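You operate a simulated robot arm through the tools that you are given. There is no shell and no other tool. Be economical: measure what you need, move in short steps, check, and stop when the job is done.

You are at the controls of a simulated two-armed robot. One attempt, no reset.

Task
On the top of the compressor, fold the blue cloth in half.

The check looks at the end state, three seconds after you hand in, the way a careful person would. Anything else that was tipped, shoved, dropped, spilled or broken makes it a failure. Flat cloth is picked up by pressing the open fingertips on it (5 to 10 N) and closing them slowly along it; thin cloth reads only 2 to 8 mm in the jaws.

Robot
Two 7-joint arms with four-finger grippers on one trunk, on a base that drives. Base frame: it is fixed to the floor where the robot stands at the start and does not move with it; the origin is under the middle of the robot, x ahead of it, y to its left, z up. Units: mm, rad, N and s.
The left shoulder is at the start at [29, 227, 924], the right one opposite. With the tool pointing down near the work surface each hand reaches from about 100 to 760 mm from the robot's upright axis, wherever it stands, measured 20 degrees to its own side. Places, roughly: top of the compressor [600, -100, 400]. Payload 3.67 kg a hand.
The tool frame of a hand sits at the grasp point between the pads (the TCP): z along the fingers, y along the line on which they close. The tips reach 28 mm beyond it. The gripper opens to 112 mm. The gripper's body begins 73 mm behind the TCP.
Orientation is that of the tool frame in the base frame, as [roll, pitch, yaw] about the fixed x, y, z axes, in that order (R = Rz(yaw) Ry(pitch) Rx(roll)). With the fingers straight down and closing along the base's y, the tool's x points along the base's -x, its y along +y and its z along -z.

Tools
- The arms move only by the tool play_rows. It takes "left_increments", "right_increments" or both (then of equal length, played together; a hand with none holds still); each is a list of rows, each a list of 7 numbers: the opening in per cent of the stroke, from 0 (shut) to 100 (fully open), then the shift along the tool's x, y, z in cm, then the turn, a rotation vector about the tool's x, y, z in rad. In form: [[hand, tx, ty, tz, wx, wy, wz], ...]. A call has 1 to 12 rows; each row shifts and turns the commanded pose from where the row before left it, along the tool's axes as they then stand. Rows are played at 5 a second. More than 50 mm and 0.15 rad between two rows, or a gripper value outside its range, and nothing of the call is played. A pose out of reach is approached as far as the arm can. The call stops where the force on the tool passes 40 N (or 10 N more than at its start, if that is more) or the arm is blocked; 0.2 s more then pass. The fingers move at their own pace and stop on an object; they squeeze with about 35 N. The grip force told is the motor's: it shows also when the fingers shut on nothing. Time passes only in rows, and 0.2 s behind the last, so rows that do not move let the fingers close. It gives the time, the measured TCP pose, the force on the tool (base axes), the opening and the grip force at its end, in the units of the frame above (readings bear some noise), with the torque about the TCP (base axes, N m) and any sound that the robot's microphone picked up, and new pictures: "show" is both (left out), scene, wrist or none (wrist: the cameras of the hands that moved).
- Cameras (640 x 400 px; columns grow to the right, rows downward): "scene" is now at [73.3, 44.9, 1125.2]; the picture's right is [-0.03, -1.00, 0.04], its down [-0.80, 0.00, -0.60] and it looks along [0.60, -0.05, -0.80] (base axes); focal length 259 px, centre (320, 200). "left" rides on the left gripper at [60, 18, -104] in its tool frame; the picture's right is [-0.29, 0.96, 0.00], its down [-0.80, -0.24, -0.55] and it looks along [-0.53, -0.16, 0.83] (tool axes); focal length 234 px, centre (320, 200). "right" rides on the right gripper at [60, -18, -104] in its tool frame; the picture's right is [0.29, 0.96, 0.00], its down [-0.80, 0.24, -0.55] and it looks along [-0.53, 0.16, 0.83] (tool axes); focal length 234 px, centre (320, 200). There is no depth. A picture from a camera that has moved, and an enlarged one, comes with that camera's place and axes in the base frame and with its lens. The place of the scene camera against the robot may be out by one fixed shift of up to 12 mm in any direction.
- slide_trunk(by): slides the trunk up (or, below 0, down) by that many mm; the arms and the scene camera ride with it, the base frame stays. It gives what a move gives, with no picture.
- steer(legs): drives the robot by 1 to 6 legs, each [ahead, left, turn to the left] in mm, mm and rad, along the robot's own axes; the way and the turn of a leg run together, so that a leg with both is an arc; at most 1500 mm and 3.142 rad a leg. The arms and the cameras ride along, it lands a little off, and it stops where it bumps. It gives what a move gives, and a new picture of the scene camera.
- head_to(pan, tilt): turns the head with the scene camera to pan (to the left, within 1.501 rad either way) and tilt (down, from -0.506 to 1.204), counted from straight ahead of the robot. It gives what a move gives, and a new picture of the scene camera.
- close_up(camera, box): a new picture of the part [left, top, right, bottom] of that camera's present view, enlarged. No time passes.
- hand_in(): hands the job in; it is judged then, once.

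Work in short steps. Places have to be worked out from the pictures, the camera data and where the tool is seen: move nearer, look again, correct. Check each grasp and each placing, and mend what went wrong. You have 120 turns and 260 pictures in all, those below and enlarged ones among them. Open the grippers and draw the arms clear of the work before you hand the job in, unless the task says otherwise; then end with one line.

The tools are called after "Emit:" by a JSON object that holds its "method" and its "body". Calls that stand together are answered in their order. play_rows: Moves the arms, as the interface text tells. Its arguments: {"type":"object","properties":{"left_increments":{"type":"array","items":{"type":"array","items":{"type":"number"}}},"right_increments":{"type":"array","items":{"type":"array","items":{"type":"number"}}},"show":{"type":"string","enum":["both","scene","wrist","none"]}},"required":[]} The other tools are called the same way: slide_trunk (by) slides the trunk up or down; steer (legs) drives the base; head_to (pan, tilt) turns the head that bears the scene camera; close_up (camera, box) takes an enlarged picture of a part of a camera's view; hand_in () hands the job in.

At the start:

```text
time: 0.0
left_tool_pos: [393.8, 157.0, 585.3]
left_orientation: [-3.12, 0.005, 3.116]
left_wrist_force: [-0.3, 0.3, -0.4]
left_moment: [-0.01, -0.02, 0.0]
left_finger_gap: 112.1
left_gripper_force: 0.1
right_tool_pos: [491.5, -196.0, 554.7]
right_orientation: [3.014, 0.005, -3.128]
right_wrist_force: [0.3, 0.3, -0.4]
right_moment: [0.04, -0.02, 0.0]
right_finger_gap: 112.0
right_gripper_force: 0.0
trunk travel left (down, up): [-50.0, 464.0]
robot x, y, heading: [-9.0, 10.3, -0.027]
head pan, tilt: [-0.005, 0.935]
```

scene: 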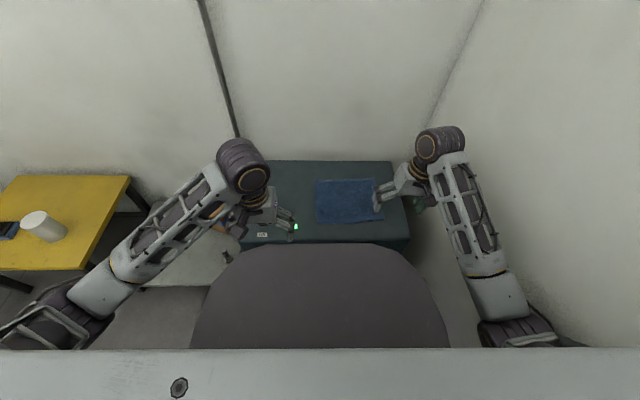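
right: 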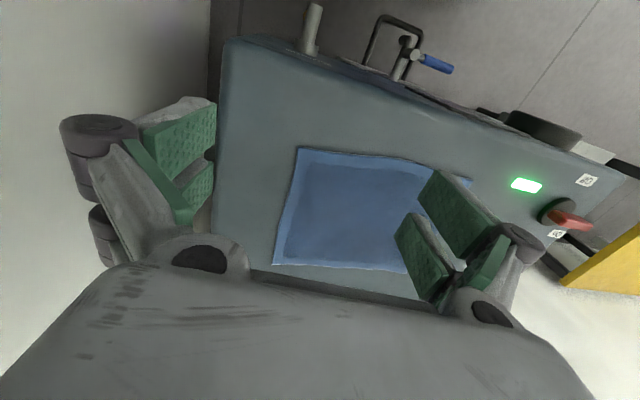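
left: 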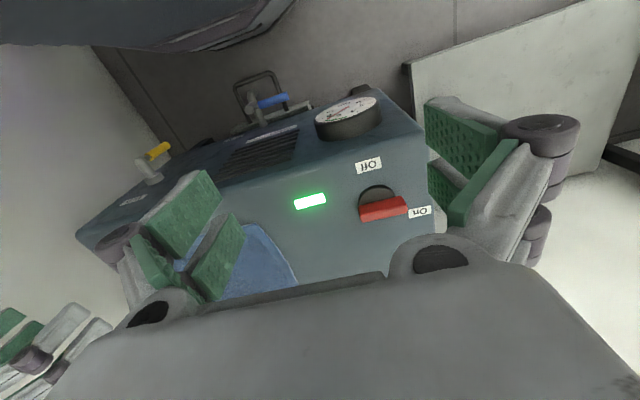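

I'll look closer at the cloth and its surroundings on the compressor top.

Emit:
{"method": "close_up", "body": {"camera": "scene", "box": [220, 140, 440, 278]}}

Emit:
{"method": "close_up", "body": {"camera": "right", "box": [200, 0, 640, 300]}}

```text
2.90 times, centred on (330, 209) of scene
camera zoom: at [73.3, 44.9, 1125.2], right [-0.03, -1.0, 0.04], down [-0.8, 0.0, -0.6], along [0.6, -0.05, -0.8], focal length 752 px, centre (291, 174)
```

zoom: 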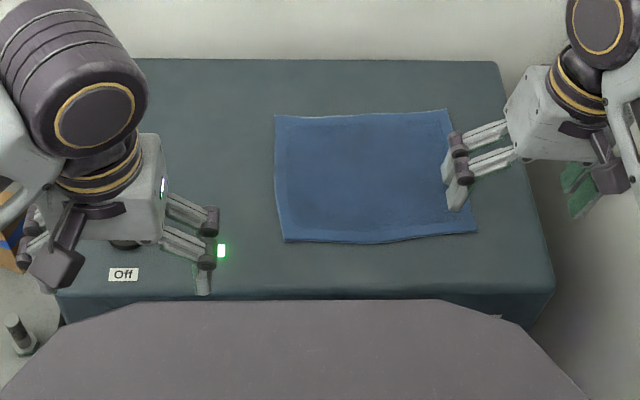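

```text
1.33 times, centred on (420, 150) of right
camera zoom: at [431.0, -228.0, 655.4], right [-0.3, 0.95, 0.12], down [0.79, 0.18, 0.58], along [0.53, 0.27, -0.8], focal length 312 px, centre (187, 267)
```

zoom: 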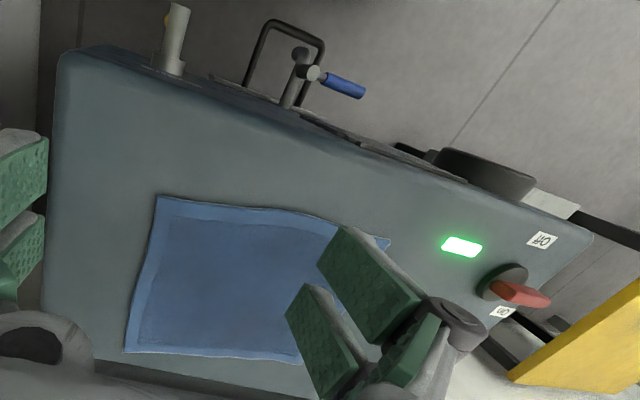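

The cloth lies at about x 523–723, y −213…+17 (if the top is at z≈400), with clear surface in front of its near edge. I plan to take the two near corners, one with each hand, and fold the near edge over to the far edge. First I bring both hands above their corners with partly closed fingers.

Emit:
{"method": "play_rows", "body": {"left_increments": [[40, -2.27, -2.8, 1.75, 0, 0, 0], [40, -2.27, -2.8, 1.75, 0, 0, 0], [40, -2.27, -2.8, 1.75, 0, 0, 0], [40, -2.27, -2.8, 1.75, 0, 0, 0], [40, -2.27, -2.8, 1.75, 0, 0, 0], [40, -2.27, -2.8, 1.75, 0, 0, 0]], "right_increments": [[40, -0.8, 0, 1.25, 0.021, 0, 0], [40, -0.8, 0, 1.25, 0.021, 0, 0], [40, -0.8, 0, 1.25, 0.021, 0, 0], [40, -0.8, 0, 1.25, 0.021, 0, 0], [40, -0.8, 0, 1.25, 0.021, 0, 0], [40, -0.8, 0, 1.25, 0.021, 0, 0]]}}

```text
time: 1.4
left_tool_pos: [526.6, -27.2, 480.6]
left_orientation: [3.137, 0.009, 3.118]
left_wrist_force: [0.3, 0.6, -0.7]
left_moment: [0.0, 0.02, -0.02]
left_finger_gap: 45.0
left_gripper_force: 0.1
right_tool_pos: [533.0, -188.8, 467.3]
right_orientation: [3.093, -0.003, -3.121]
right_wrist_force: [-0.1, 0.0, -0.1]
right_moment: [0.02, 0.01, -0.01]
right_finger_gap: 44.8
right_gripper_force: 0.2
trunk travel left (down, up): [-50.0, 464.0]
robot x, y, heading: [-9.0, 14.4, -0.025]
head pan, tilt: [-0.005, 0.935]
camera scene: at [70.3, 16.8, 1123.7], right [-0.03, -1.0, 0.01], down [-0.8, 0.02, -0.6], along [0.6, -0.03, -0.8], focal length 259 px, centre (320, 200)
camera right: at [473.9, -211.8, 571.9], right [-0.31, 0.95, 0.05], down [0.79, 0.23, 0.56], along [0.52, 0.21, -0.83], focal length 234 px, centre (320, 200)
camera left: at [466.4, -9.2, 584.5], right [0.31, 0.95, 0.01], down [0.79, -0.26, 0.56], along [0.53, -0.17, -0.83], focal length 234 px, centre (320, 200)
```

scene: 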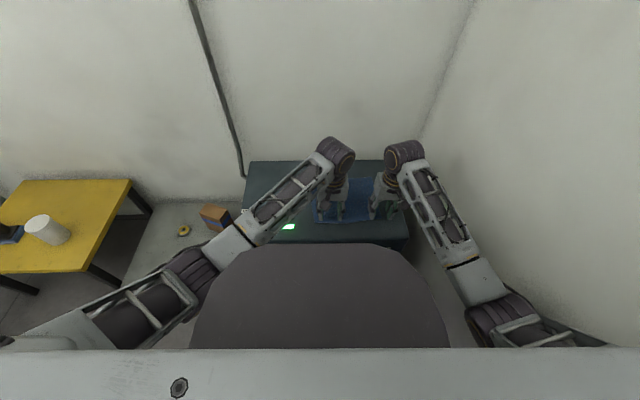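
right: 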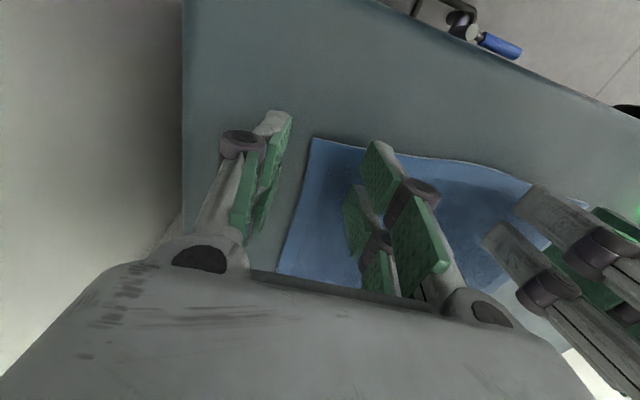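
left: 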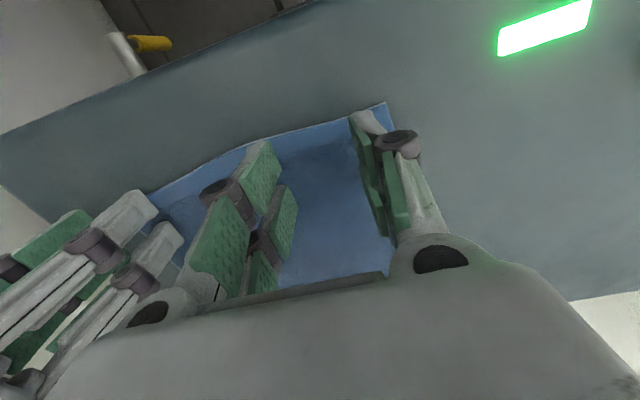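

Wrist views put the near-right corner at about y≈−190, x≈525 and the near-left at y≈22, x≈513, with top height uncertain (400–430). I shift both hands inward of the corners and narrow the fingers to about 25 mm.

Emit:
{"method": "play_rows", "body": {"left_increments": [[22, -0.15, 0.9, 0, 0, 0, 0], [22, -0.15, 0.9, 0, 0, 0, 0], [22, 0, 0, 0, 0, 0, 0]], "right_increments": [[22, -0.3, 1.2, -0.3, 0.025, 0, 0], [22, -0.3, 1.2, -0.3, 0.02, 0, 0], [22, 0, 0, 0, 0, 0, 0]], "show": "wrist"}}

```text
time: 2.2
left_tool_pos: [532.3, -14.8, 478.6]
left_orientation: [3.129, 0.002, 3.119]
left_wrist_force: [0.9, -0.5, -0.6]
left_moment: [-0.01, -0.01, -0.03]
left_finger_gap: 24.5
left_gripper_force: 0.1
right_tool_pos: [547.6, -181.4, 476.7]
right_orientation: [-3.132, 0.006, -3.125]
right_wrist_force: [-0.2, -0.7, 0.6]
right_moment: [0.03, 0.01, -0.01]
right_finger_gap: 24.4
right_gripper_force: 0.0
trunk travel left (down, up): [-50.0, 464.0]
robot x, y, heading: [-11.1, 13.3, -0.021]
head pan, tilt: [-0.005, 0.935]
camera right: at [488.3, -199.1, 579.9], right [-0.3, 0.95, -0.01], down [0.79, 0.26, 0.56], along [0.53, 0.16, -0.83], focal length 234 px, centre (320, 200)
camera left: at [473.3, 3.4, 583.0], right [0.31, 0.95, 0.01], down [0.79, -0.27, 0.55], along [0.53, -0.16, -0.83], focal length 234 px, centre (320, 200)
```

right: 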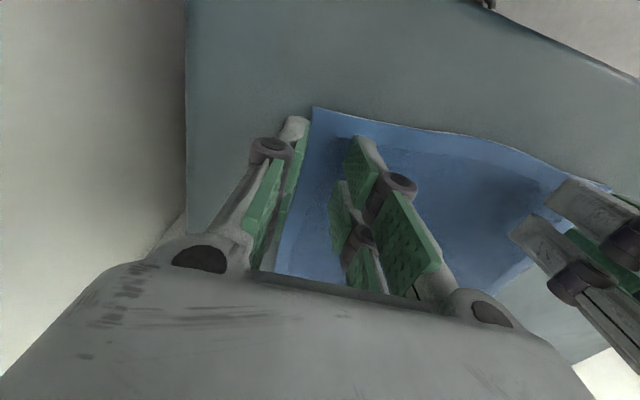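
left: 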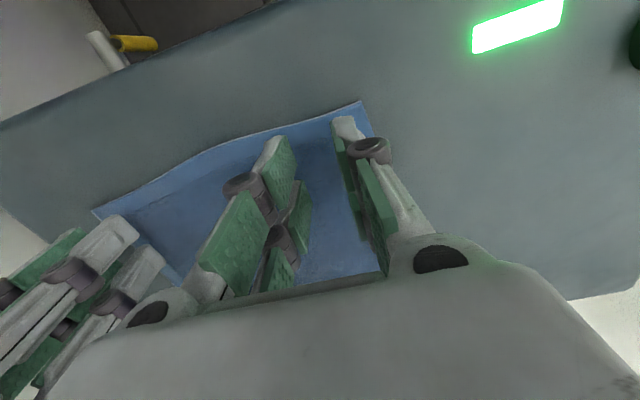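

Both outer fingers sit close to the side hems. I lower the left hand gently, 15 mm at a time, to find the surface, while shifting the right one a bit inward.

Emit:
{"method": "play_rows", "body": {"left_increments": [[22, 0, 0, 0.5, 0, 0, 0], [22, 0, 0, 0.5, 0, 0, 0], [22, 0, 0, 0.5, 0, 0, 0], [22, 0, 0, 0, 0, 0, 0]], "right_increments": [[22, 0.4, 0.5, 0, 0, 0, 0], [22, 0.4, 0.5, 0, 0, 0, 0], [22, 0, 0, 0, 0, 0, 0], [22, 0, 0, 0, 0, 0, 0]], "show": "wrist"}}

```text
time: 3.2
left_tool_pos: [531.3, -13.4, 463.9]
left_orientation: [3.127, -0.001, 3.117]
left_wrist_force: [0.1, 0.5, 0.0]
left_moment: [-0.03, -0.01, -0.02]
left_finger_gap: 24.6
left_gripper_force: 0.0
right_tool_pos: [537.5, -170.7, 474.0]
right_orientation: [-3.137, 0.004, -3.127]
right_wrist_force: [-0.2, 0.8, 0.2]
right_moment: [0.02, 0.0, 0.03]
right_finger_gap: 24.5
right_gripper_force: 0.1
trunk travel left (down, up): [-50.0, 464.0]
robot x, y, heading: [-9.4, 14.4, -0.025]
head pan, tilt: [-0.005, 0.935]
camera right: at [478.1, -189.0, 577.1], right [-0.3, 0.95, -0.01], down [0.79, 0.25, 0.55], along [0.53, 0.16, -0.83], focal length 234 px, centre (320, 200)
camera left: at [473.0, 3.9, 568.0], right [0.31, 0.95, 0.02], down [0.79, -0.27, 0.55], along [0.53, -0.16, -0.83], focal length 234 px, centre (320, 200)
```

right: 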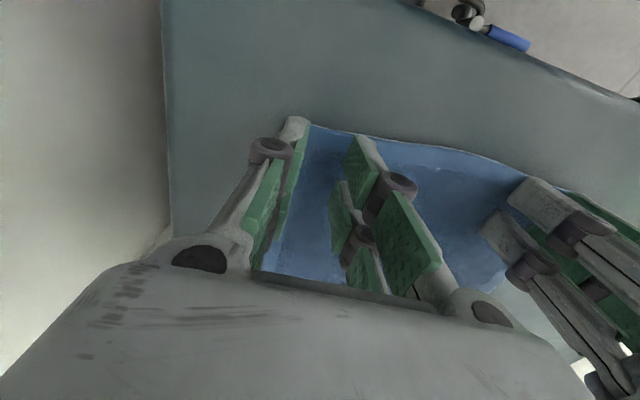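
left: 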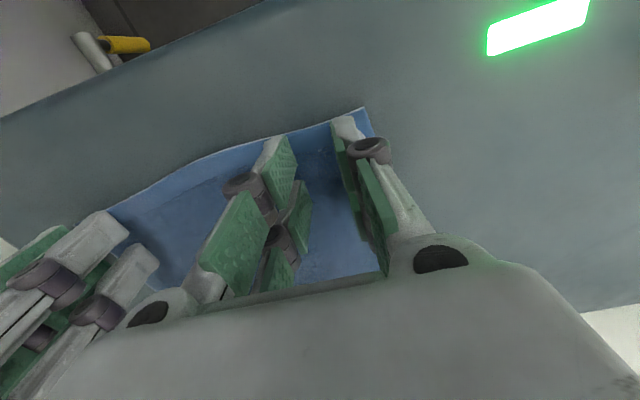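

No contact yet at TCP z 464 for the left hand. I continue left downward, and shift the right one inward by another 15 mm.

Emit:
{"method": "play_rows", "body": {"left_increments": [[22, 0, 0, 0.5, 0, 0, 0], [22, 0, 0, 0.5, 0, 0, 0], [22, 0, 0, 0.3, 0, 0, 0], [22, 0, 0, 0, 0, 0, 0]], "right_increments": [[22, -0.2, 0.6, 0.5, 0, 0, 0], [22, -0.2, 0.6, 0.5, 0, 0, 0], [22, 0, 0, 0.3, 0, 0, 0], [22, 0, 0, 0, 0, 0, 0]], "show": "wrist"}}

```text
time: 4.0
left_tool_pos: [533.8, -17.0, 459.7]
left_orientation: [3.133, 0.01, 3.115]
left_wrist_force: [-5.0, 2.7, 17.6]
left_moment: [0.06, 0.23, -0.04]
left_finger_gap: 25.3
left_gripper_force: 0.0
right_tool_pos: [541.1, -159.0, 462.2]
right_orientation: [-3.136, 0.001, -3.126]
right_wrist_force: [-0.3, 0.2, 0.3]
right_moment: [-0.01, -0.01, -0.01]
right_finger_gap: 24.4
right_gripper_force: 0.0
trunk travel left (down, up): [-50.0, 464.0]
robot x, y, heading: [-13.1, 16.4, -0.021]
head pan, tilt: [-0.005, 0.935]
stopped in row 3 (left hand): the force on the tool passed its limit at 45 N (the readings are from after the stop); the commanded pose is now the measured one
camera right: at [481.1, -176.7, 566.4], right [-0.3, 0.95, -0.01], down [0.79, 0.25, 0.56], along [0.53, 0.16, -0.83], focal length 234 px, centre (320, 200)
camera left: at [474.3, 1.9, 563.5], right [0.31, 0.95, 0.01], down [0.78, -0.26, 0.56], along [0.54, -0.17, -0.83], focal length 234 px, centre (320, 200)
```

right: 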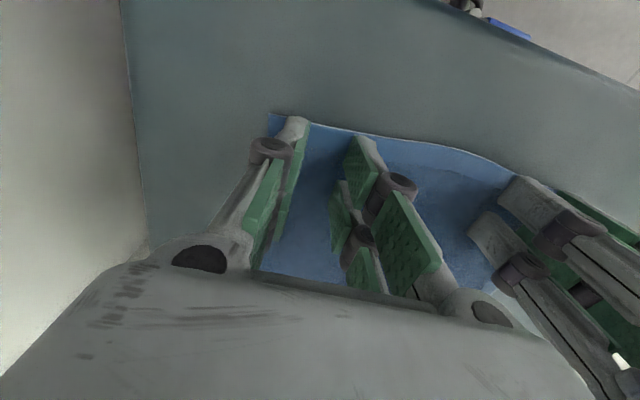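
left: 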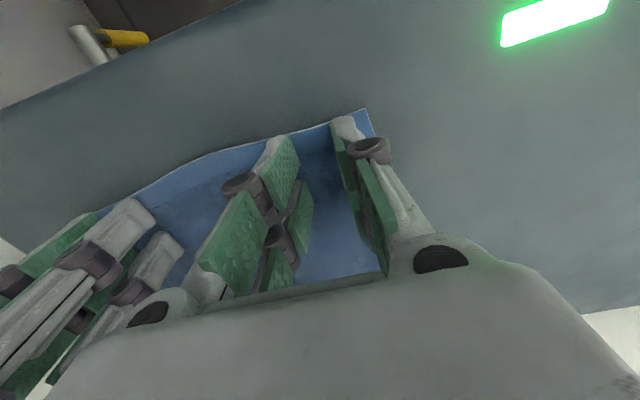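

Contact: the surface is at about z 432 (left force 17.6 N). I ease the left hand up slightly to reach 5–10 N.

Emit:
{"method": "play_rows", "body": {"left_increments": [[22, 0, 0, -0.05, 0, 0, 0], [22, 0, 0, 0, 0, 0, 0]], "show": "none"}}

```text
time: 4.5
left_tool_pos: [533.7, -15.9, 459.9]
left_orientation: [3.132, 0.013, 3.114]
left_wrist_force: [0.0, -0.6, 24.5]
left_moment: [-0.11, 0.12, 0.02]
left_finger_gap: 24.1
left_gripper_force: 0.1
right_tool_pos: [541.9, -158.0, 463.1]
right_orientation: [-3.137, 0.002, -3.127]
right_wrist_force: [0.3, -0.1, -0.2]
right_moment: [0.03, 0.02, -0.01]
right_finger_gap: 24.7
right_gripper_force: 0.1
trunk travel left (down, up): [-50.0, 464.0]
robot x, y, heading: [-13.3, 16.6, -0.024]
head pan, tilt: [-0.005, 0.935]
```

Still 24 N; I raise a bit more.

Emit:
{"method": "play_rows", "body": {"left_increments": [[22, 0, 0, -0.15, 0, 0, 0], [22, 0, 0, 0, 0, 0, 0]], "show": "none"}}

```text
time: 5.2
left_tool_pos: [533.4, -14.5, 459.8]
left_orientation: [3.131, 0.009, 3.118]
left_wrist_force: [3.9, 0.0, 20.1]
left_moment: [-0.14, -0.01, 0.07]
left_finger_gap: 23.8
left_gripper_force: 0.1
right_tool_pos: [541.2, -159.0, 462.8]
right_orientation: [-3.137, 0.004, -3.129]
right_wrist_force: [-1.0, 0.2, 0.9]
right_moment: [0.02, 0.0, -0.01]
right_finger_gap: 24.6
right_gripper_force: 0.0
trunk travel left (down, up): [-50.0, 464.0]
robot x, y, heading: [-6.7, 18.1, -0.027]
head pan, tilt: [-0.005, 0.935]
```

Stiffness is about 3 N/mm, so I raise 4 mm more.

Emit:
{"method": "play_rows", "body": {"left_increments": [[22, 0, 0, -0.4, 0, 0, 0], [22, 0, 0, 0, 0, 0, 0]], "show": "none"}}

```text
time: 5.8
left_tool_pos: [533.0, -14.0, 461.6]
left_orientation: [3.129, 0.005, 3.115]
left_wrist_force: [0.0, -0.4, 1.8]
left_moment: [0.0, 0.03, -0.03]
left_finger_gap: 24.5
left_gripper_force: 0.0
right_tool_pos: [540.1, -158.2, 463.4]
right_orientation: [-3.137, 0.001, -3.128]
right_wrist_force: [-0.3, -0.5, 2.1]
right_moment: [-0.01, 0.03, 0.02]
right_finger_gap: 24.6
right_gripper_force: 0.0
trunk travel left (down, up): [-50.0, 464.0]
robot x, y, heading: [-16.7, 14.5, -0.024]
head pan, tilt: [-0.005, 0.935]
```

Now press down 1.5 mm for about 7 N and close the left fingers slowly.

Emit:
{"method": "play_rows", "body": {"left_increments": [[22, 0, 0, 0.15, 0, 0, 0], [22, 0, 0, 0, 0, 0, 0], [20, 0, 0, 0, 0, 0, 0], [18, 0, 0, 0, 0, 0, 0], [16, 0, 0, 0, 0, 0, 0], [14, 0, 0, 0, 0, 0, 0], [12, 0, 0, 0, 0, 0, 0], [10, 0, 0, 0, 0, 0, 0], [8, 0, 0, 0, 0, 0, 0], [5, 0, 0, 0, 0, 0, 0], [2, 0, 0, 0, 0, 0, 0], [0, 0, 0, 0, 0, 0, 0]], "show": "wrist"}}

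```text
time: 8.3
left_tool_pos: [532.8, -14.5, 463.2]
left_orientation: [3.133, 0.006, 3.115]
left_wrist_force: [0.0, -2.2, 2.4]
left_moment: [-0.03, -0.01, 0.06]
left_finger_gap: 3.3
left_gripper_force: 35.0
right_tool_pos: [542.1, -157.9, 461.8]
right_orientation: [-3.138, 0.003, -3.129]
right_wrist_force: [0.3, 1.7, 1.2]
right_moment: [0.08, 0.02, 0.01]
right_finger_gap: 24.8
right_gripper_force: 0.0
trunk travel left (down, up): [-50.0, 464.0]
robot x, y, heading: [-10.7, 10.6, -0.027]
head pan, tilt: [-0.005, 0.935]
camera left: at [474.4, 2.3, 565.7], right [0.31, 0.95, 0.01], down [0.79, -0.27, 0.56], along [0.53, -0.16, -0.83], focal length 234 px, centre (320, 200)
```

left: 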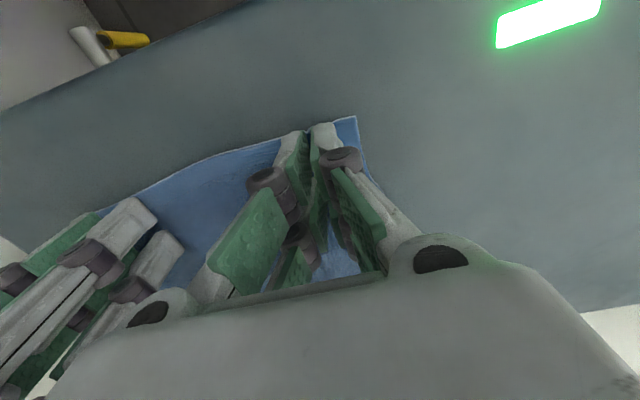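

The left jaws read 3.3 mm: cloth gripped. Now I lower the right hand by small steps to press.

Emit:
{"method": "play_rows", "body": {"right_increments": [[22, -0.2, 0, 0.15, 0, 0, 0], [22, 0, 0, 0, 0, 0, 0]], "show": "wrist"}}

```text
time: 8.9
left_tool_pos: [535.2, -15.1, 462.7]
left_orientation: [3.131, 0.009, 3.114]
left_wrist_force: [0.5, -2.8, 1.3]
left_moment: [-0.07, -0.01, 0.04]
left_finger_gap: 3.3
left_gripper_force: 34.8
right_tool_pos: [543.5, -158.4, 461.2]
right_orientation: [-3.136, 0.004, -3.129]
right_wrist_force: [-2.8, 3.4, 5.6]
right_moment: [0.09, 0.06, -0.01]
right_finger_gap: 24.5
right_gripper_force: 0.1
trunk travel left (down, up): [-50.0, 464.0]
robot x, y, heading: [-11.3, 14.4, -0.019]
head pan, tilt: [-0.005, 0.935]
camera right: at [483.3, -176.9, 565.0], right [-0.3, 0.95, -0.01], down [0.79, 0.25, 0.56], along [0.53, 0.16, -0.83], focal length 234 px, centre (320, 200)
```

right: 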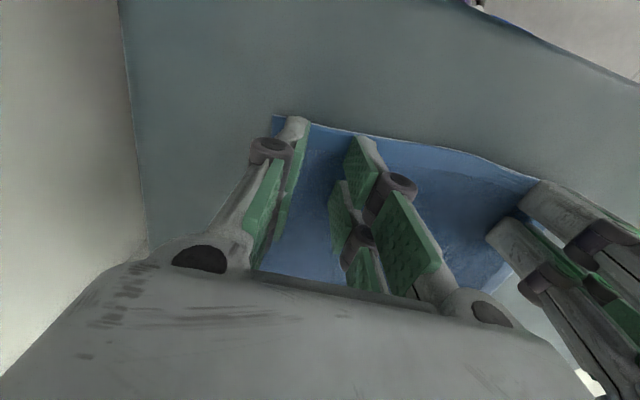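

The right hand presses with 5.6 N and its tips are on the near hem. I add 0.5 mm and close it slowly.

Emit:
{"method": "play_rows", "body": {"right_increments": [[22, 0, 0, 0.07, 0, 0, 0], [22, 0, 0, 0, 0, 0, 0], [20, 0, 0, 0, 0, 0, 0], [18, 0, 0, 0, 0, 0, 0], [16, 0, 0, 0, 0, 0, 0], [14, 0, 0, 0, 0, 0, 0], [12, 0, 0, 0, 0, 0, 0], [10, 0, 0, 0, 0, 0, 0], [8, 0, 0, 0, 0, 0, 0], [5, 0, 0, 0, 0, 0, 0], [2, 0, 0, 0, 0, 0, 0], [0, 0, 0, 0, 0, 0, 0]], "show": "wrist"}}

```text
time: 11.6
left_tool_pos: [533.8, -16.1, 463.2]
left_orientation: [3.131, 0.008, 3.116]
left_wrist_force: [0.4, -3.7, 1.2]
left_moment: [-0.13, -0.04, 0.05]
left_finger_gap: 3.3
left_gripper_force: 35.3
right_tool_pos: [542.9, -158.5, 459.7]
right_orientation: [-3.137, 0.004, -3.128]
right_wrist_force: [-1.3, 5.0, 8.2]
right_moment: [0.1, 0.03, -0.02]
right_finger_gap: 3.4
right_gripper_force: 34.4
trunk travel left (down, up): [-50.0, 464.0]
robot x, y, heading: [-11.6, 16.1, -0.024]
head pan, tilt: [-0.005, 0.935]
camera right: at [483.1, -176.6, 564.5], right [-0.3, 0.95, -0.01], down [0.79, 0.25, 0.56], along [0.53, 0.16, -0.83], focal length 234 px, centre (320, 200)
```

right: 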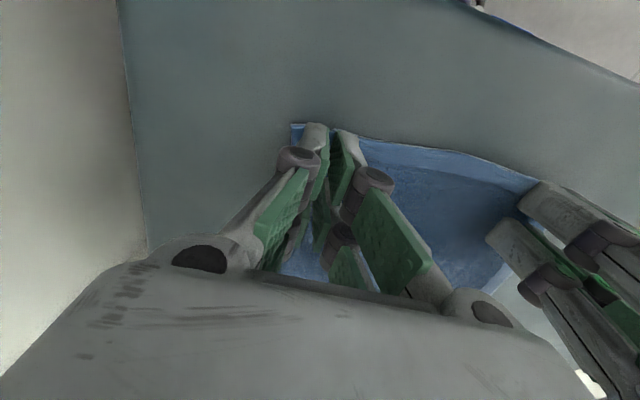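

Both corners are gripped (3.3 and 3.4 mm). With the surface at z≈432 the cloth spans about x 510–688, so the fold line is near x≈600. I lift both hands together along an arc to above the fold line, slowly.

Emit:
{"method": "play_rows", "body": {"left_increments": [[0, 0, 0, -1.2, 0, 0, 0], [0, -0.2, 0, -1.2, 0, 0, 0], [0, -0.5, 0.05, -1.2, 0, 0, 0], [0, -0.7, 0.05, -1.0, 0, 0, 0], [0, -0.8, 0.05, -0.9, 0, 0, 0], [0, -0.9, 0.05, -0.7, 0, 0, 0], [0, -1.0, 0.05, -0.5, 0, 0, 0], [0, -1.1, 0.05, -0.3, 0, 0, 0], [0, -1.2, 0.1, 0, 0, 0, 0]], "right_increments": [[0, 0, 0, -1.2, 0, 0, 0], [0, -0.2, 0, -1.2, 0, 0, 0], [0, -0.5, 0.0, -1.2, 0, 0, 0], [0, -0.7, 0.05, -1.0, 0, 0, 0], [0, -0.8, 0.0, -0.9, 0, 0, 0], [0, -0.9, 0.05, -0.7, 0, 0, 0], [0, -1.0, 0.0, -0.5, 0, 0, 0], [0, -1.1, 0.05, -0.3, 0, 0, 0], [0, -1.2, 0.0, 0, 0, 0, 0]]}}

```text
time: 13.6
left_tool_pos: [598.1, -14.3, 532.8]
left_orientation: [3.131, 0.006, 3.114]
left_wrist_force: [-0.1, -4.1, 0.8]
left_moment: [-0.1, -0.02, 0.03]
left_finger_gap: 2.9
left_gripper_force: 34.9
right_tool_pos: [607.0, -156.4, 531.2]
right_orientation: [-3.137, 0.001, -3.129]
right_wrist_force: [-0.5, 3.4, 0.4]
right_moment: [0.09, 0.01, 0.0]
right_finger_gap: 3.4
right_gripper_force: 35.3
trunk travel left (down, up): [-50.0, 464.0]
robot x, y, heading: [-11.6, 15.3, -0.024]
head pan, tilt: [-0.005, 0.935]
camera scene: at [77.5, 4.4, 1122.9], right [-0.03, -1.0, 0.0], down [-0.8, 0.02, -0.59], along [0.59, -0.02, -0.81], focal length 259 px, centre (320, 200)
camera right: at [547.8, -173.9, 634.3], right [-0.3, 0.95, -0.01], down [0.79, 0.25, 0.55], along [0.53, 0.16, -0.83], focal length 234 px, centre (320, 200)
camera left: at [537.4, 3.9, 636.4], right [0.31, 0.95, 0.01], down [0.79, -0.27, 0.56], along [0.53, -0.16, -0.83], focal length 234 px, centre (320, 200)
```

scene: 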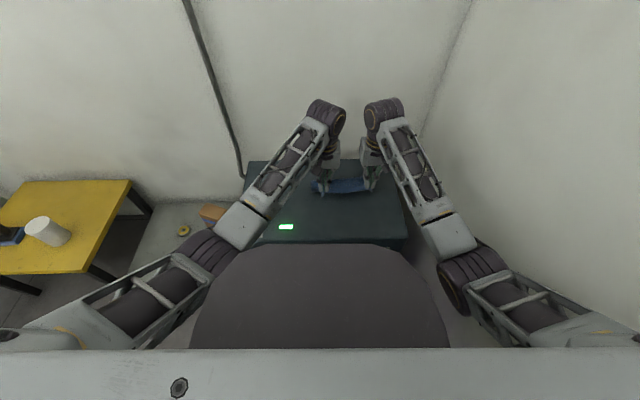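
right: 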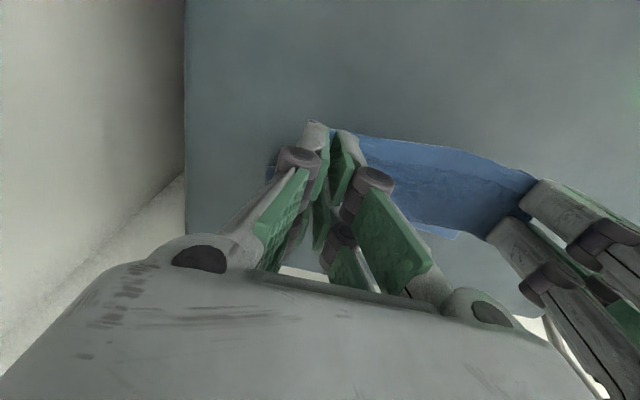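
left: 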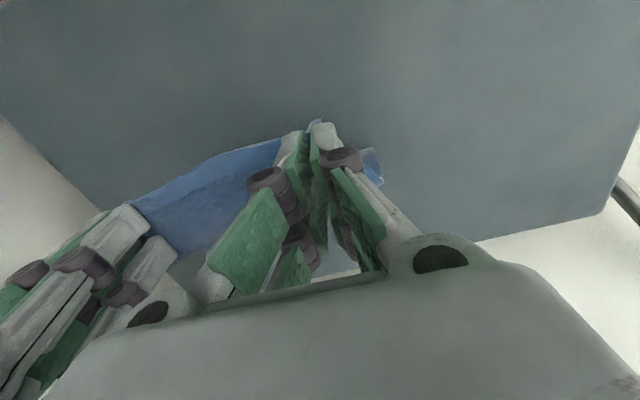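

I check how the cloth hangs.

Emit:
{"method": "close_up", "body": {"camera": "scene", "box": [270, 140, 420, 234]}}

Emit:
{"method": "close_up", "body": {"camera": "left", "box": [0, 80, 420, 340]}}

```text
4.26 times, centred on (345, 187) of scene
camera zoom: at [77.5, 4.4, 1122.9], right [-0.03, -1.0, 0.0], down [-0.8, 0.02, -0.59], along [0.59, -0.02, -0.81], focal length 1103 px, centre (214, 255)
```

zoom: 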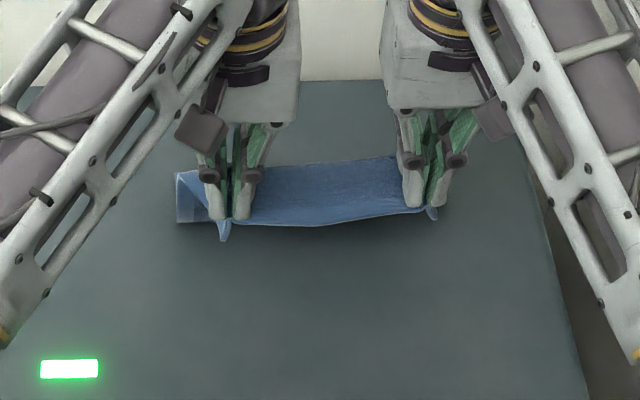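

```text
1.52 times, centred on (210, 210) of left
camera zoom: at [537.4, 3.9, 636.4], right [0.31, 0.95, 0.01], down [0.79, -0.27, 0.56], along [0.53, -0.16, -0.83], focal length 357 px, centre (488, 185)
```

zoom: 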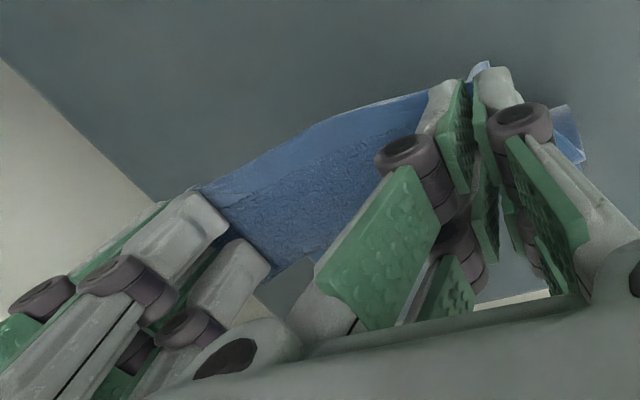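

The far half still lies on the surface and the near edge is up at the fold line. I carry on the arc forward and down to about 10 mm above the surface, drawing the hands slightly together.

Emit:
{"method": "play_rows", "body": {"left_increments": [[0, -1.2, 0.05, 0, 0, 0, 0], [0, -1.2, 0.05, 0.3, 0, 0, 0], [0, -1.1, 0.05, 0.6, 0, 0, 0], [0, -1.0, 0.05, 0.8, 0, 0, 0], [0, -1.0, 0.1, 1.0, 0, 0, 0], [0, -0.8, 0.1, 1.0, 0, 0, 0], [0, -0.7, 0.05, 1.0, 0, 0, 0], [0, -0.5, 0.05, 0.8, 0, 0, 0], [0, 0, 0, 0, 0, 0, 0]], "right_increments": [[0, -1.2, 0.05, 0, 0, 0, 0], [0, -1.2, 0.05, 0.3, 0, 0, 0], [0, -1.1, 0.05, 0.6, 0, 0, 0], [0, -1.0, 0.05, 0.8, 0, 0, 0], [0, -1.0, 0.1, 1.0, 0, 0, 0], [0, -0.8, 0.1, 1.0, 0, 0, 0], [0, -0.7, 0.05, 1.0, 0, 0, 0], [0, -0.5, 0.05, 0.8, 0, 0, 0], [0, 0, 0, 0, 0, 0, 0]]}}

Emit:
{"method": "close_up", "body": {"camera": "scene", "box": [270, 130, 420, 224]}}

```text
time: 15.6
left_tool_pos: [672.8, -9.6, 478.0]
left_orientation: [3.131, 0.008, 3.116]
left_wrist_force: [-0.7, -2.1, -0.4]
left_moment: [-0.06, 0.01, 0.0]
left_finger_gap: 3.4
left_gripper_force: 35.5
right_tool_pos: [682.9, -149.8, 476.0]
right_orientation: [-3.138, 0.002, -3.128]
right_wrist_force: [-0.6, 1.3, 0.3]
right_moment: [0.07, 0.01, 0.01]
right_finger_gap: 3.6
right_gripper_force: 35.4
trunk travel left (down, up): [-50.0, 464.0]
robot x, y, heading: [-10.7, 15.6, -0.024]
head pan, tilt: [-0.005, 0.935]
camera scene: at [77.3, 4.4, 1122.9], right [-0.03, -1.0, 0.0], down [-0.8, 0.02, -0.59], along [0.59, -0.02, -0.81], focal length 259 px, centre (320, 200)
camera right: at [622.8, -168.6, 579.6], right [-0.3, 0.95, -0.01], down [0.79, 0.25, 0.55], along [0.53, 0.16, -0.83], focal length 234 px, centre (320, 200)
camera left: at [613.1, 8.0, 581.3], right [0.31, 0.95, 0.01], down [0.79, -0.27, 0.56], along [0.53, -0.16, -0.83], focal length 234 px, centre (320, 200)
```

scene: 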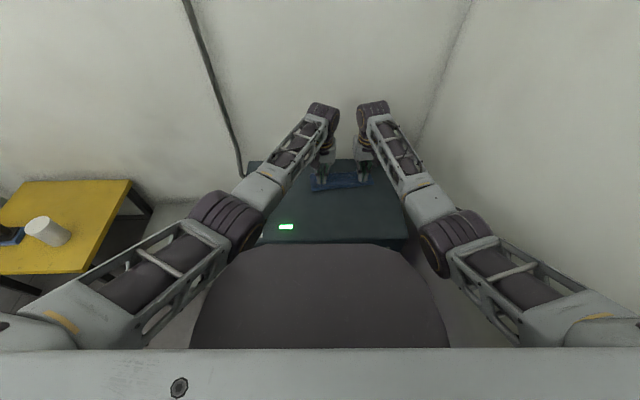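
right: 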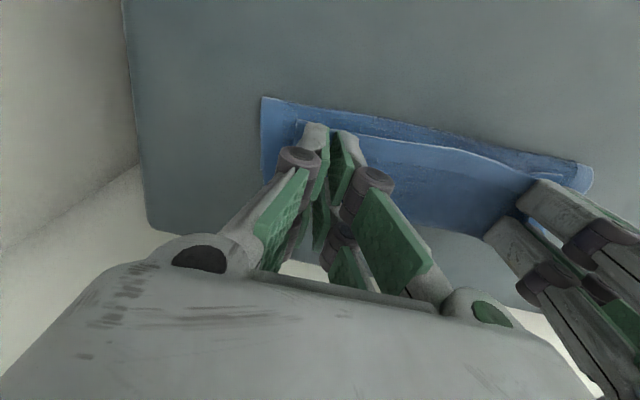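
left: 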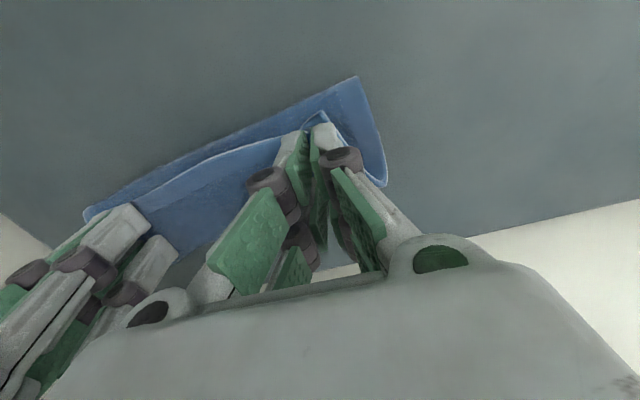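

```text
4.26 times, centred on (345, 177) of scene
camera zoom: at [77.3, 4.4, 1122.9], right [-0.03, -1.0, 0.0], down [-0.8, 0.02, -0.59], along [0.59, -0.02, -0.81], focal length 1103 px, centre (214, 298)
```

zoom: 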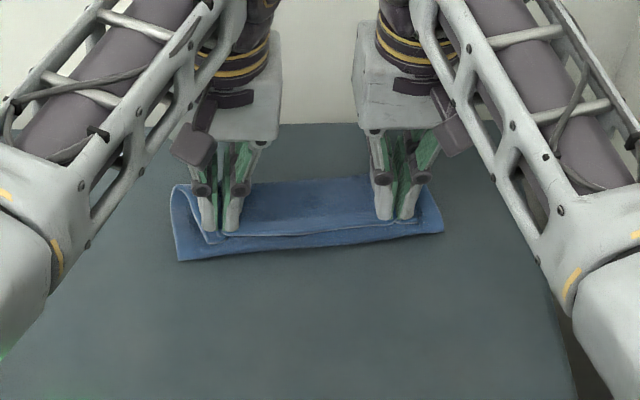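

The fold is forming, but the top layer still bulges ahead of the grip, so it has to go further forward. I move both hands 25 mm more at this height and look.

Emit:
{"method": "play_rows", "body": {"left_increments": [[0, -0.8, 0.05, -0.3, 0, 0, 0], [0, -0.8, 0.05, 0, 0, 0, 0], [0, -0.9, 0.05, 0, 0, 0, 0], [0, 0, 0, 0, 0, 0, 0]], "right_increments": [[0, -0.8, 0.05, -0.3, 0, 0, 0], [0, -0.8, 0.0, 0, 0, 0, 0], [0, -0.9, 0.05, 0, 0, 0, 0], [0, 0, 0, 0, 0, 0, 0]]}}

Emit:
{"method": "close_up", "body": {"camera": "scene", "box": [270, 130, 420, 224]}}

Emit:
{"method": "close_up", "body": {"camera": "right", "box": [220, 60, 620, 310]}}

```text
time: 16.6
left_tool_pos: [697.3, -8.1, 480.8]
left_orientation: [3.131, 0.008, 3.115]
left_wrist_force: [0.6, -2.5, 0.3]
left_moment: [-0.07, -0.01, -0.01]
left_finger_gap: 3.2
left_gripper_force: 35.4
right_tool_pos: [708.4, -148.8, 478.6]
right_orientation: [-3.136, 0.0, -3.127]
right_wrist_force: [-0.6, 3.2, -0.7]
right_moment: [0.03, 0.0, -0.02]
right_finger_gap: 3.1
right_gripper_force: 34.5
trunk travel left (down, up): [-50.0, 464.0]
robot x, y, heading: [-10.4, 15.5, -0.026]
head pan, tilt: [-0.005, 0.935]
camera scene: at [77.5, 4.4, 1122.9], right [-0.03, -1.0, 0.0], down [-0.8, 0.02, -0.59], along [0.59, -0.02, -0.81], focal length 259 px, centre (320, 200)
camera right: at [648.2, -167.3, 582.2], right [-0.3, 0.95, -0.01], down [0.79, 0.25, 0.55], along [0.53, 0.16, -0.83], focal length 234 px, centre (320, 200)
camera left: at [637.4, 9.6, 584.6], right [0.31, 0.95, 0.01], down [0.79, -0.27, 0.56], along [0.53, -0.16, -0.83], focal length 234 px, centre (320, 200)
```

scene: 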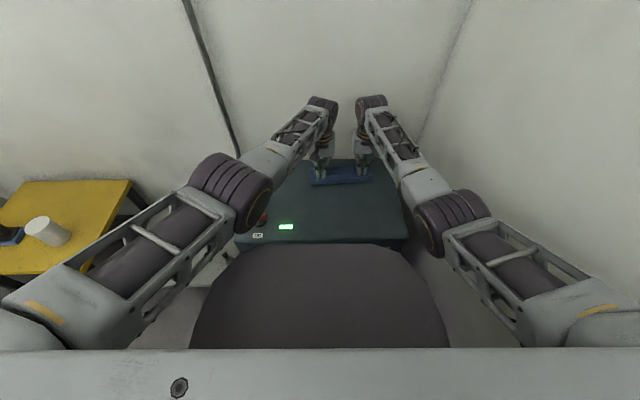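
right: 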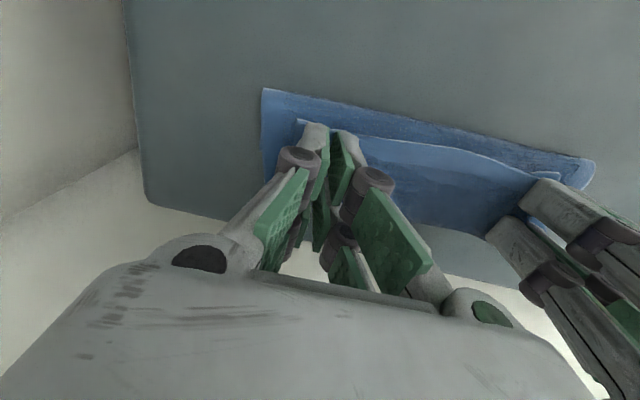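
left: 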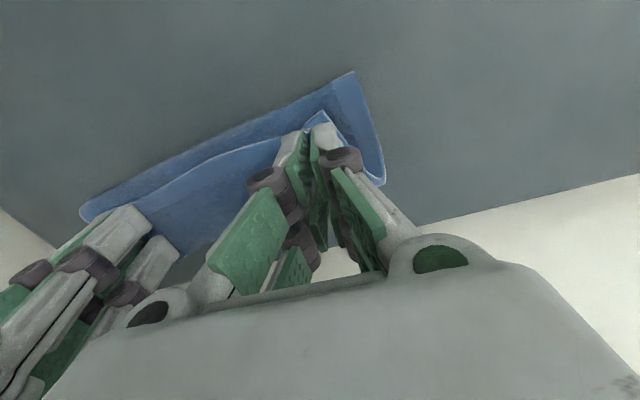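

```text
4.26 times, centred on (345, 177) of scene
camera zoom: at [77.5, 4.4, 1122.9], right [-0.03, -1.0, 0.0], down [-0.8, 0.02, -0.59], along [0.59, -0.02, -0.81], focal length 1103 px, centre (214, 298)
```

zoom: 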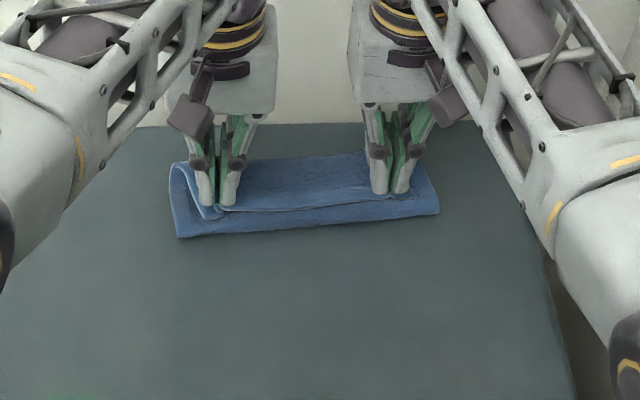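

```text
1.60 times, centred on (420, 185) of right
camera zoom: at [648.2, -167.3, 582.2], right [-0.3, 0.95, -0.01], down [0.79, 0.25, 0.55], along [0.53, 0.16, -0.83], focal length 375 px, centre (160, 224)
```

zoom: 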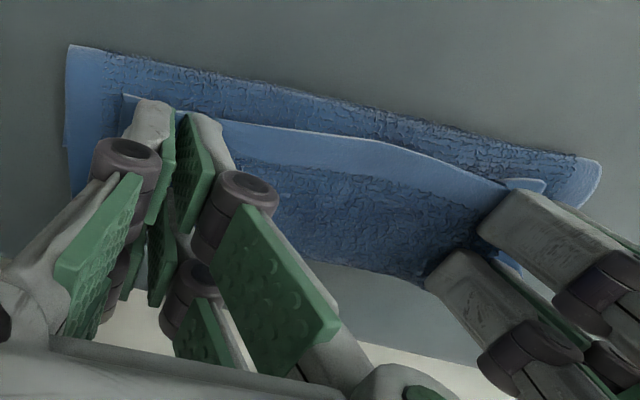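

The cloth is sliding along as a Z-shape because the body leaves the jaws forward. I'll undo this: lift the whole cloth until it hangs freely, bring it back toward the robot (more reach for a pitched hand), then lay the lower half down and fold the top over with the hands pitched.

Emit:
{"method": "play_rows", "body": {"left_increments": [[0, 0, 0, -2, 0, 0, 0], [0, 0, 0, -2, 0, 0, 0], [0, 0, 0, -2, 0, 0, 0], [0, 0, 0, -2, 0, 0, 0], [0, 1, 0, -2, 0, 0, 0], [0, 1.5, 0, -2, 0, 0, 0], [0, 1.5, 0, -2, 0, 0, 0], [0, 1.5, 0, -2, 0, 0, 0], [0, 1.5, 0, -2, 0, 0, 0], [0, 1.5, 0, -2, 0, 0, 0], [0, 1.5, 0, 0, 0, 0, 0], [0, 0, 0, 0, 0, 0, 0]], "right_increments": [[0, 0, 0, -2, 0, 0, 0], [0, 0, 0, -2, 0, 0, 0], [0, 0, 0, -2, 0, 0, 0], [0, 0, 0, -2, 0, 0, 0], [0, 1, 0, -2, 0, 0, 0], [0, 1.5, 0, -2, 0, 0, 0], [0, 1.5, 0, -2, 0, 0, 0], [0, 1.5, 0, -2, 0, 0, 0], [0, 1.5, 0, -2, 0, 0, 0], [0, 1.5, 0, -2, 0, 0, 0], [0, 1.5, 0, 0, 0, 0, 0], [0, 0, 0, 0, 0, 0, 0]]}}

Emit:
{"method": "close_up", "body": {"camera": "scene", "box": [250, 110, 420, 216]}}

```text
time: 19.4
left_tool_pos: [590.4, 10.2, 684.0]
left_orientation: [3.138, 0.01, 3.123]
left_wrist_force: [0.0, 0.9, -0.1]
left_moment: [0.02, 0.0, -0.03]
left_finger_gap: 3.2
left_gripper_force: 35.1
right_tool_pos: [590.5, -73.8, 681.8]
right_orientation: [3.099, -0.005, -3.047]
right_wrist_force: [-0.4, 0.5, 0.1]
right_moment: [-0.04, -0.07, -0.04]
right_finger_gap: 3.2
right_gripper_force: 35.1
trunk travel left (down, up): [-50.0, 464.0]
robot x, y, heading: [-15.4, 25.8, -0.016]
head pan, tilt: [-0.005, 0.935]
stopped in row 12 (right hand): the arm was blocked; the commanded pose is now the measured one
camera scene: at [72.1, 23.5, 1125.2], right [-0.02, -1.0, 0.01], down [-0.8, 0.01, -0.6], along [0.6, -0.02, -0.8], focal length 259 px, centre (320, 200)
camera right: at [534.0, -101.4, 785.9], right [-0.38, 0.93, 0.04], down [0.78, 0.29, 0.56], along [0.51, 0.24, -0.83], focal length 234 px, centre (320, 200)
camera left: at [531.5, 28.0, 787.9], right [0.31, 0.95, 0.01], down [0.79, -0.26, 0.56], along [0.54, -0.17, -0.83], focal length 234 px, centre (320, 200)
```

scene: 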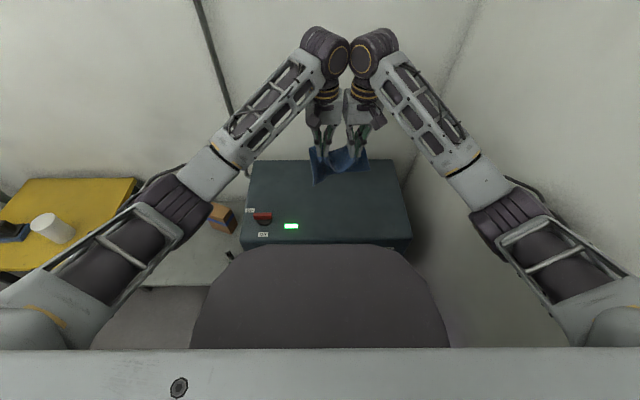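
right: 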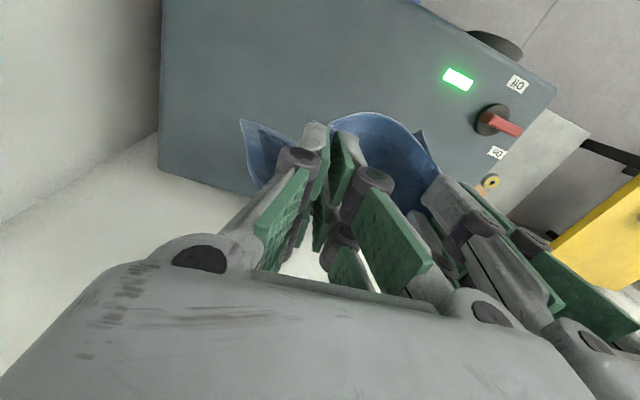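
left: 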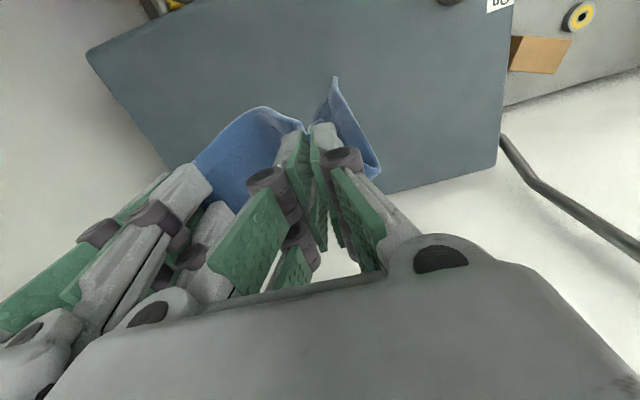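

```text
3.76 times, centred on (335, 163) of scene
camera zoom: at [72.1, 23.5, 1125.2], right [-0.02, -1.0, 0.01], down [-0.8, 0.01, -0.6], along [0.6, -0.02, -0.8], focal length 976 px, centre (264, 339)
```

zoom: 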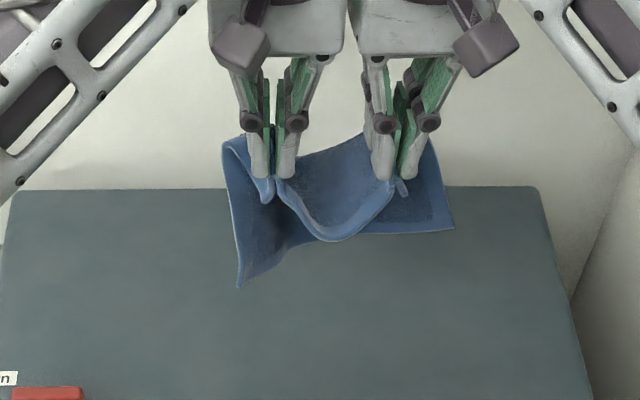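

The right arm got blocked and drifted inward to y −74, so the hands are now side by side. I move the right hand back outward while lowering both slightly.

Emit:
{"method": "play_rows", "body": {"right_increments": [[0, 0, -1, 0.3, 0, 0, 0], [0, 0, -1, 0.3, 0, 0, 0], [0, 0, -1, 0.3, 0, 0, 0], [0, 0, -1, 0.3, 0, 0, 0], [0, 0, -1, 0.3, 0.02, 0, 0.03], [0, 0, -1, 0.3, 0.02, 0, 0.03], [0, 0, -1, 0.3, 0, 0, 0.0], [0, 0, 0, 0, 0, 0, 0]], "left_increments": [[0, 0, 0, 0.3, 0, 0, 0], [0, 0, 0, 0.3, 0, 0, 0], [0, 0, 0, 0.3, 0, 0, 0], [0, 0, 0, 0.3, 0, 0, 0], [0, 0, 0, 0.3, 0, 0, 0], [0, 0, 0, 0.3, 0, 0, 0], [0, 0, 0, 0.3, 0, 0, 0], [0, 0, 0, 0, 0, 0, 0]], "show": "scene"}}

```text
time: 21.4
left_tool_pos: [605.8, 51.2, 662.1]
left_orientation: [-3.139, 0.012, -3.113]
left_wrist_force: [0.7, -1.9, -0.1]
left_moment: [-0.2, 0.0, 0.0]
left_finger_gap: 3.4
left_gripper_force: 35.2
right_tool_pos: [615.8, -91.9, 656.6]
right_orientation: [3.132, -0.007, -3.047]
right_wrist_force: [-0.8, 2.9, 0.0]
right_moment: [0.09, 0.03, -0.05]
right_finger_gap: 3.4
right_gripper_force: 35.1
trunk travel left (down, up): [-50.0, 464.0]
robot x, y, heading: [-2.1, 33.3, 0.033]
head pan, tilt: [-0.005, 0.935]
stopped in row 8 (left hand): the arm was blocked; the commanded pose is now the measured one
camera scene: at [84.5, 42.0, 1122.6], right [0.03, -1.0, 0.01], down [-0.8, -0.03, -0.6], along [0.6, 0.01, -0.8], focal length 259 px, centre (320, 200)
```

scene: 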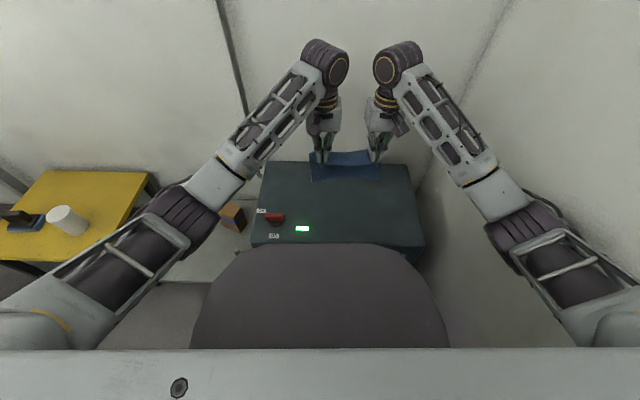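

The base itself got turned: the right elbow evidently pushed against the right wall when the hands were high and near. I look at the cloth before lowering the hands, which will bring the elbow in.

Emit:
{"method": "close_up", "body": {"camera": "scene", "box": [260, 100, 420, 200]}}

Emit:
{"method": "close_up", "body": {"camera": "scene", "box": [420, 100, 620, 350]}}

```text
4.00 times, centred on (340, 150) of scene
camera zoom: at [84.5, 42.0, 1122.6], right [0.03, -1.0, 0.01], down [-0.8, -0.03, -0.6], along [0.6, 0.01, -0.8], focal length 1037 px, centre (240, 400)
```

zoom: 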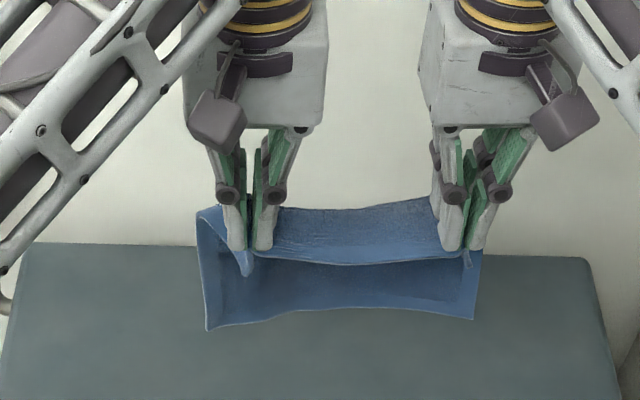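

```text
1.60 times, centred on (520, 225) of scene
camera zoom: at [84.5, 42.0, 1122.6], right [0.03, -1.0, 0.01], down [-0.8, -0.03, -0.6], along [0.6, 0.01, -0.8], focal length 415 px, centre (0, 160)
```

zoom: 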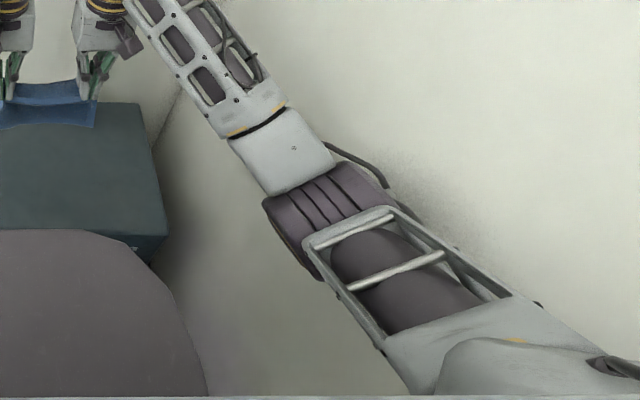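

The elbow is close to the wall. The hanging cloth naturally leaves the jaws forward and drops, so a better fold is: touch the free edge down, roll forward to lay the lower half, then bring the held hem back toward the robot on top. First I drive the base slightly left and back and straighten its heading.

Emit:
{"method": "steer", "body": {"legs": [[0, 30, 0], [-50, 0, 0], [0, 0, -0.035]]}}

```text
time: 23.1
left_tool_pos: [557.4, 45.7, 660.6]
left_orientation: [3.132, 0.008, 3.131]
left_wrist_force: [-0.1, -10.5, 0.1]
left_moment: [-0.31, -0.04, 0.04]
left_finger_gap: 3.5
left_gripper_force: 35.2
right_tool_pos: [561.6, -101.6, 652.5]
right_orientation: [3.124, -0.011, -3.091]
right_wrist_force: [-0.5, 10.6, 0.1]
right_moment: [0.28, -0.01, -0.01]
right_finger_gap: 3.4
right_gripper_force: 34.3
trunk travel left (down, up): [-50.0, 464.0]
robot x, y, heading: [-52.9, 61.7, -0.007]
head pan, tilt: [-0.005, 0.935]
camera scene: at [38.3, 51.1, 1122.9], right [-0.01, -1.0, 0.0], down [-0.8, 0.01, -0.59], along [0.59, -0.01, -0.8], focal length 259 px, centre (320, 200)
```

scene: 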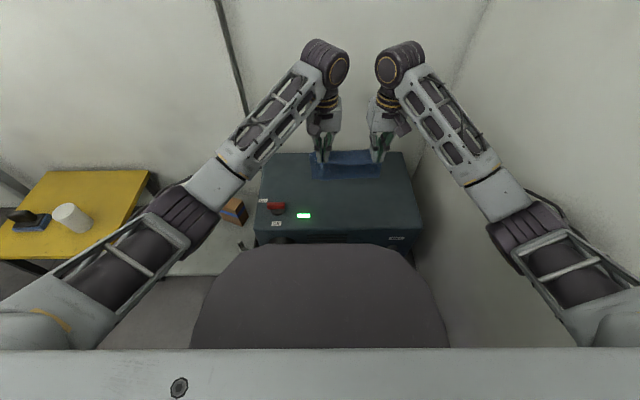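

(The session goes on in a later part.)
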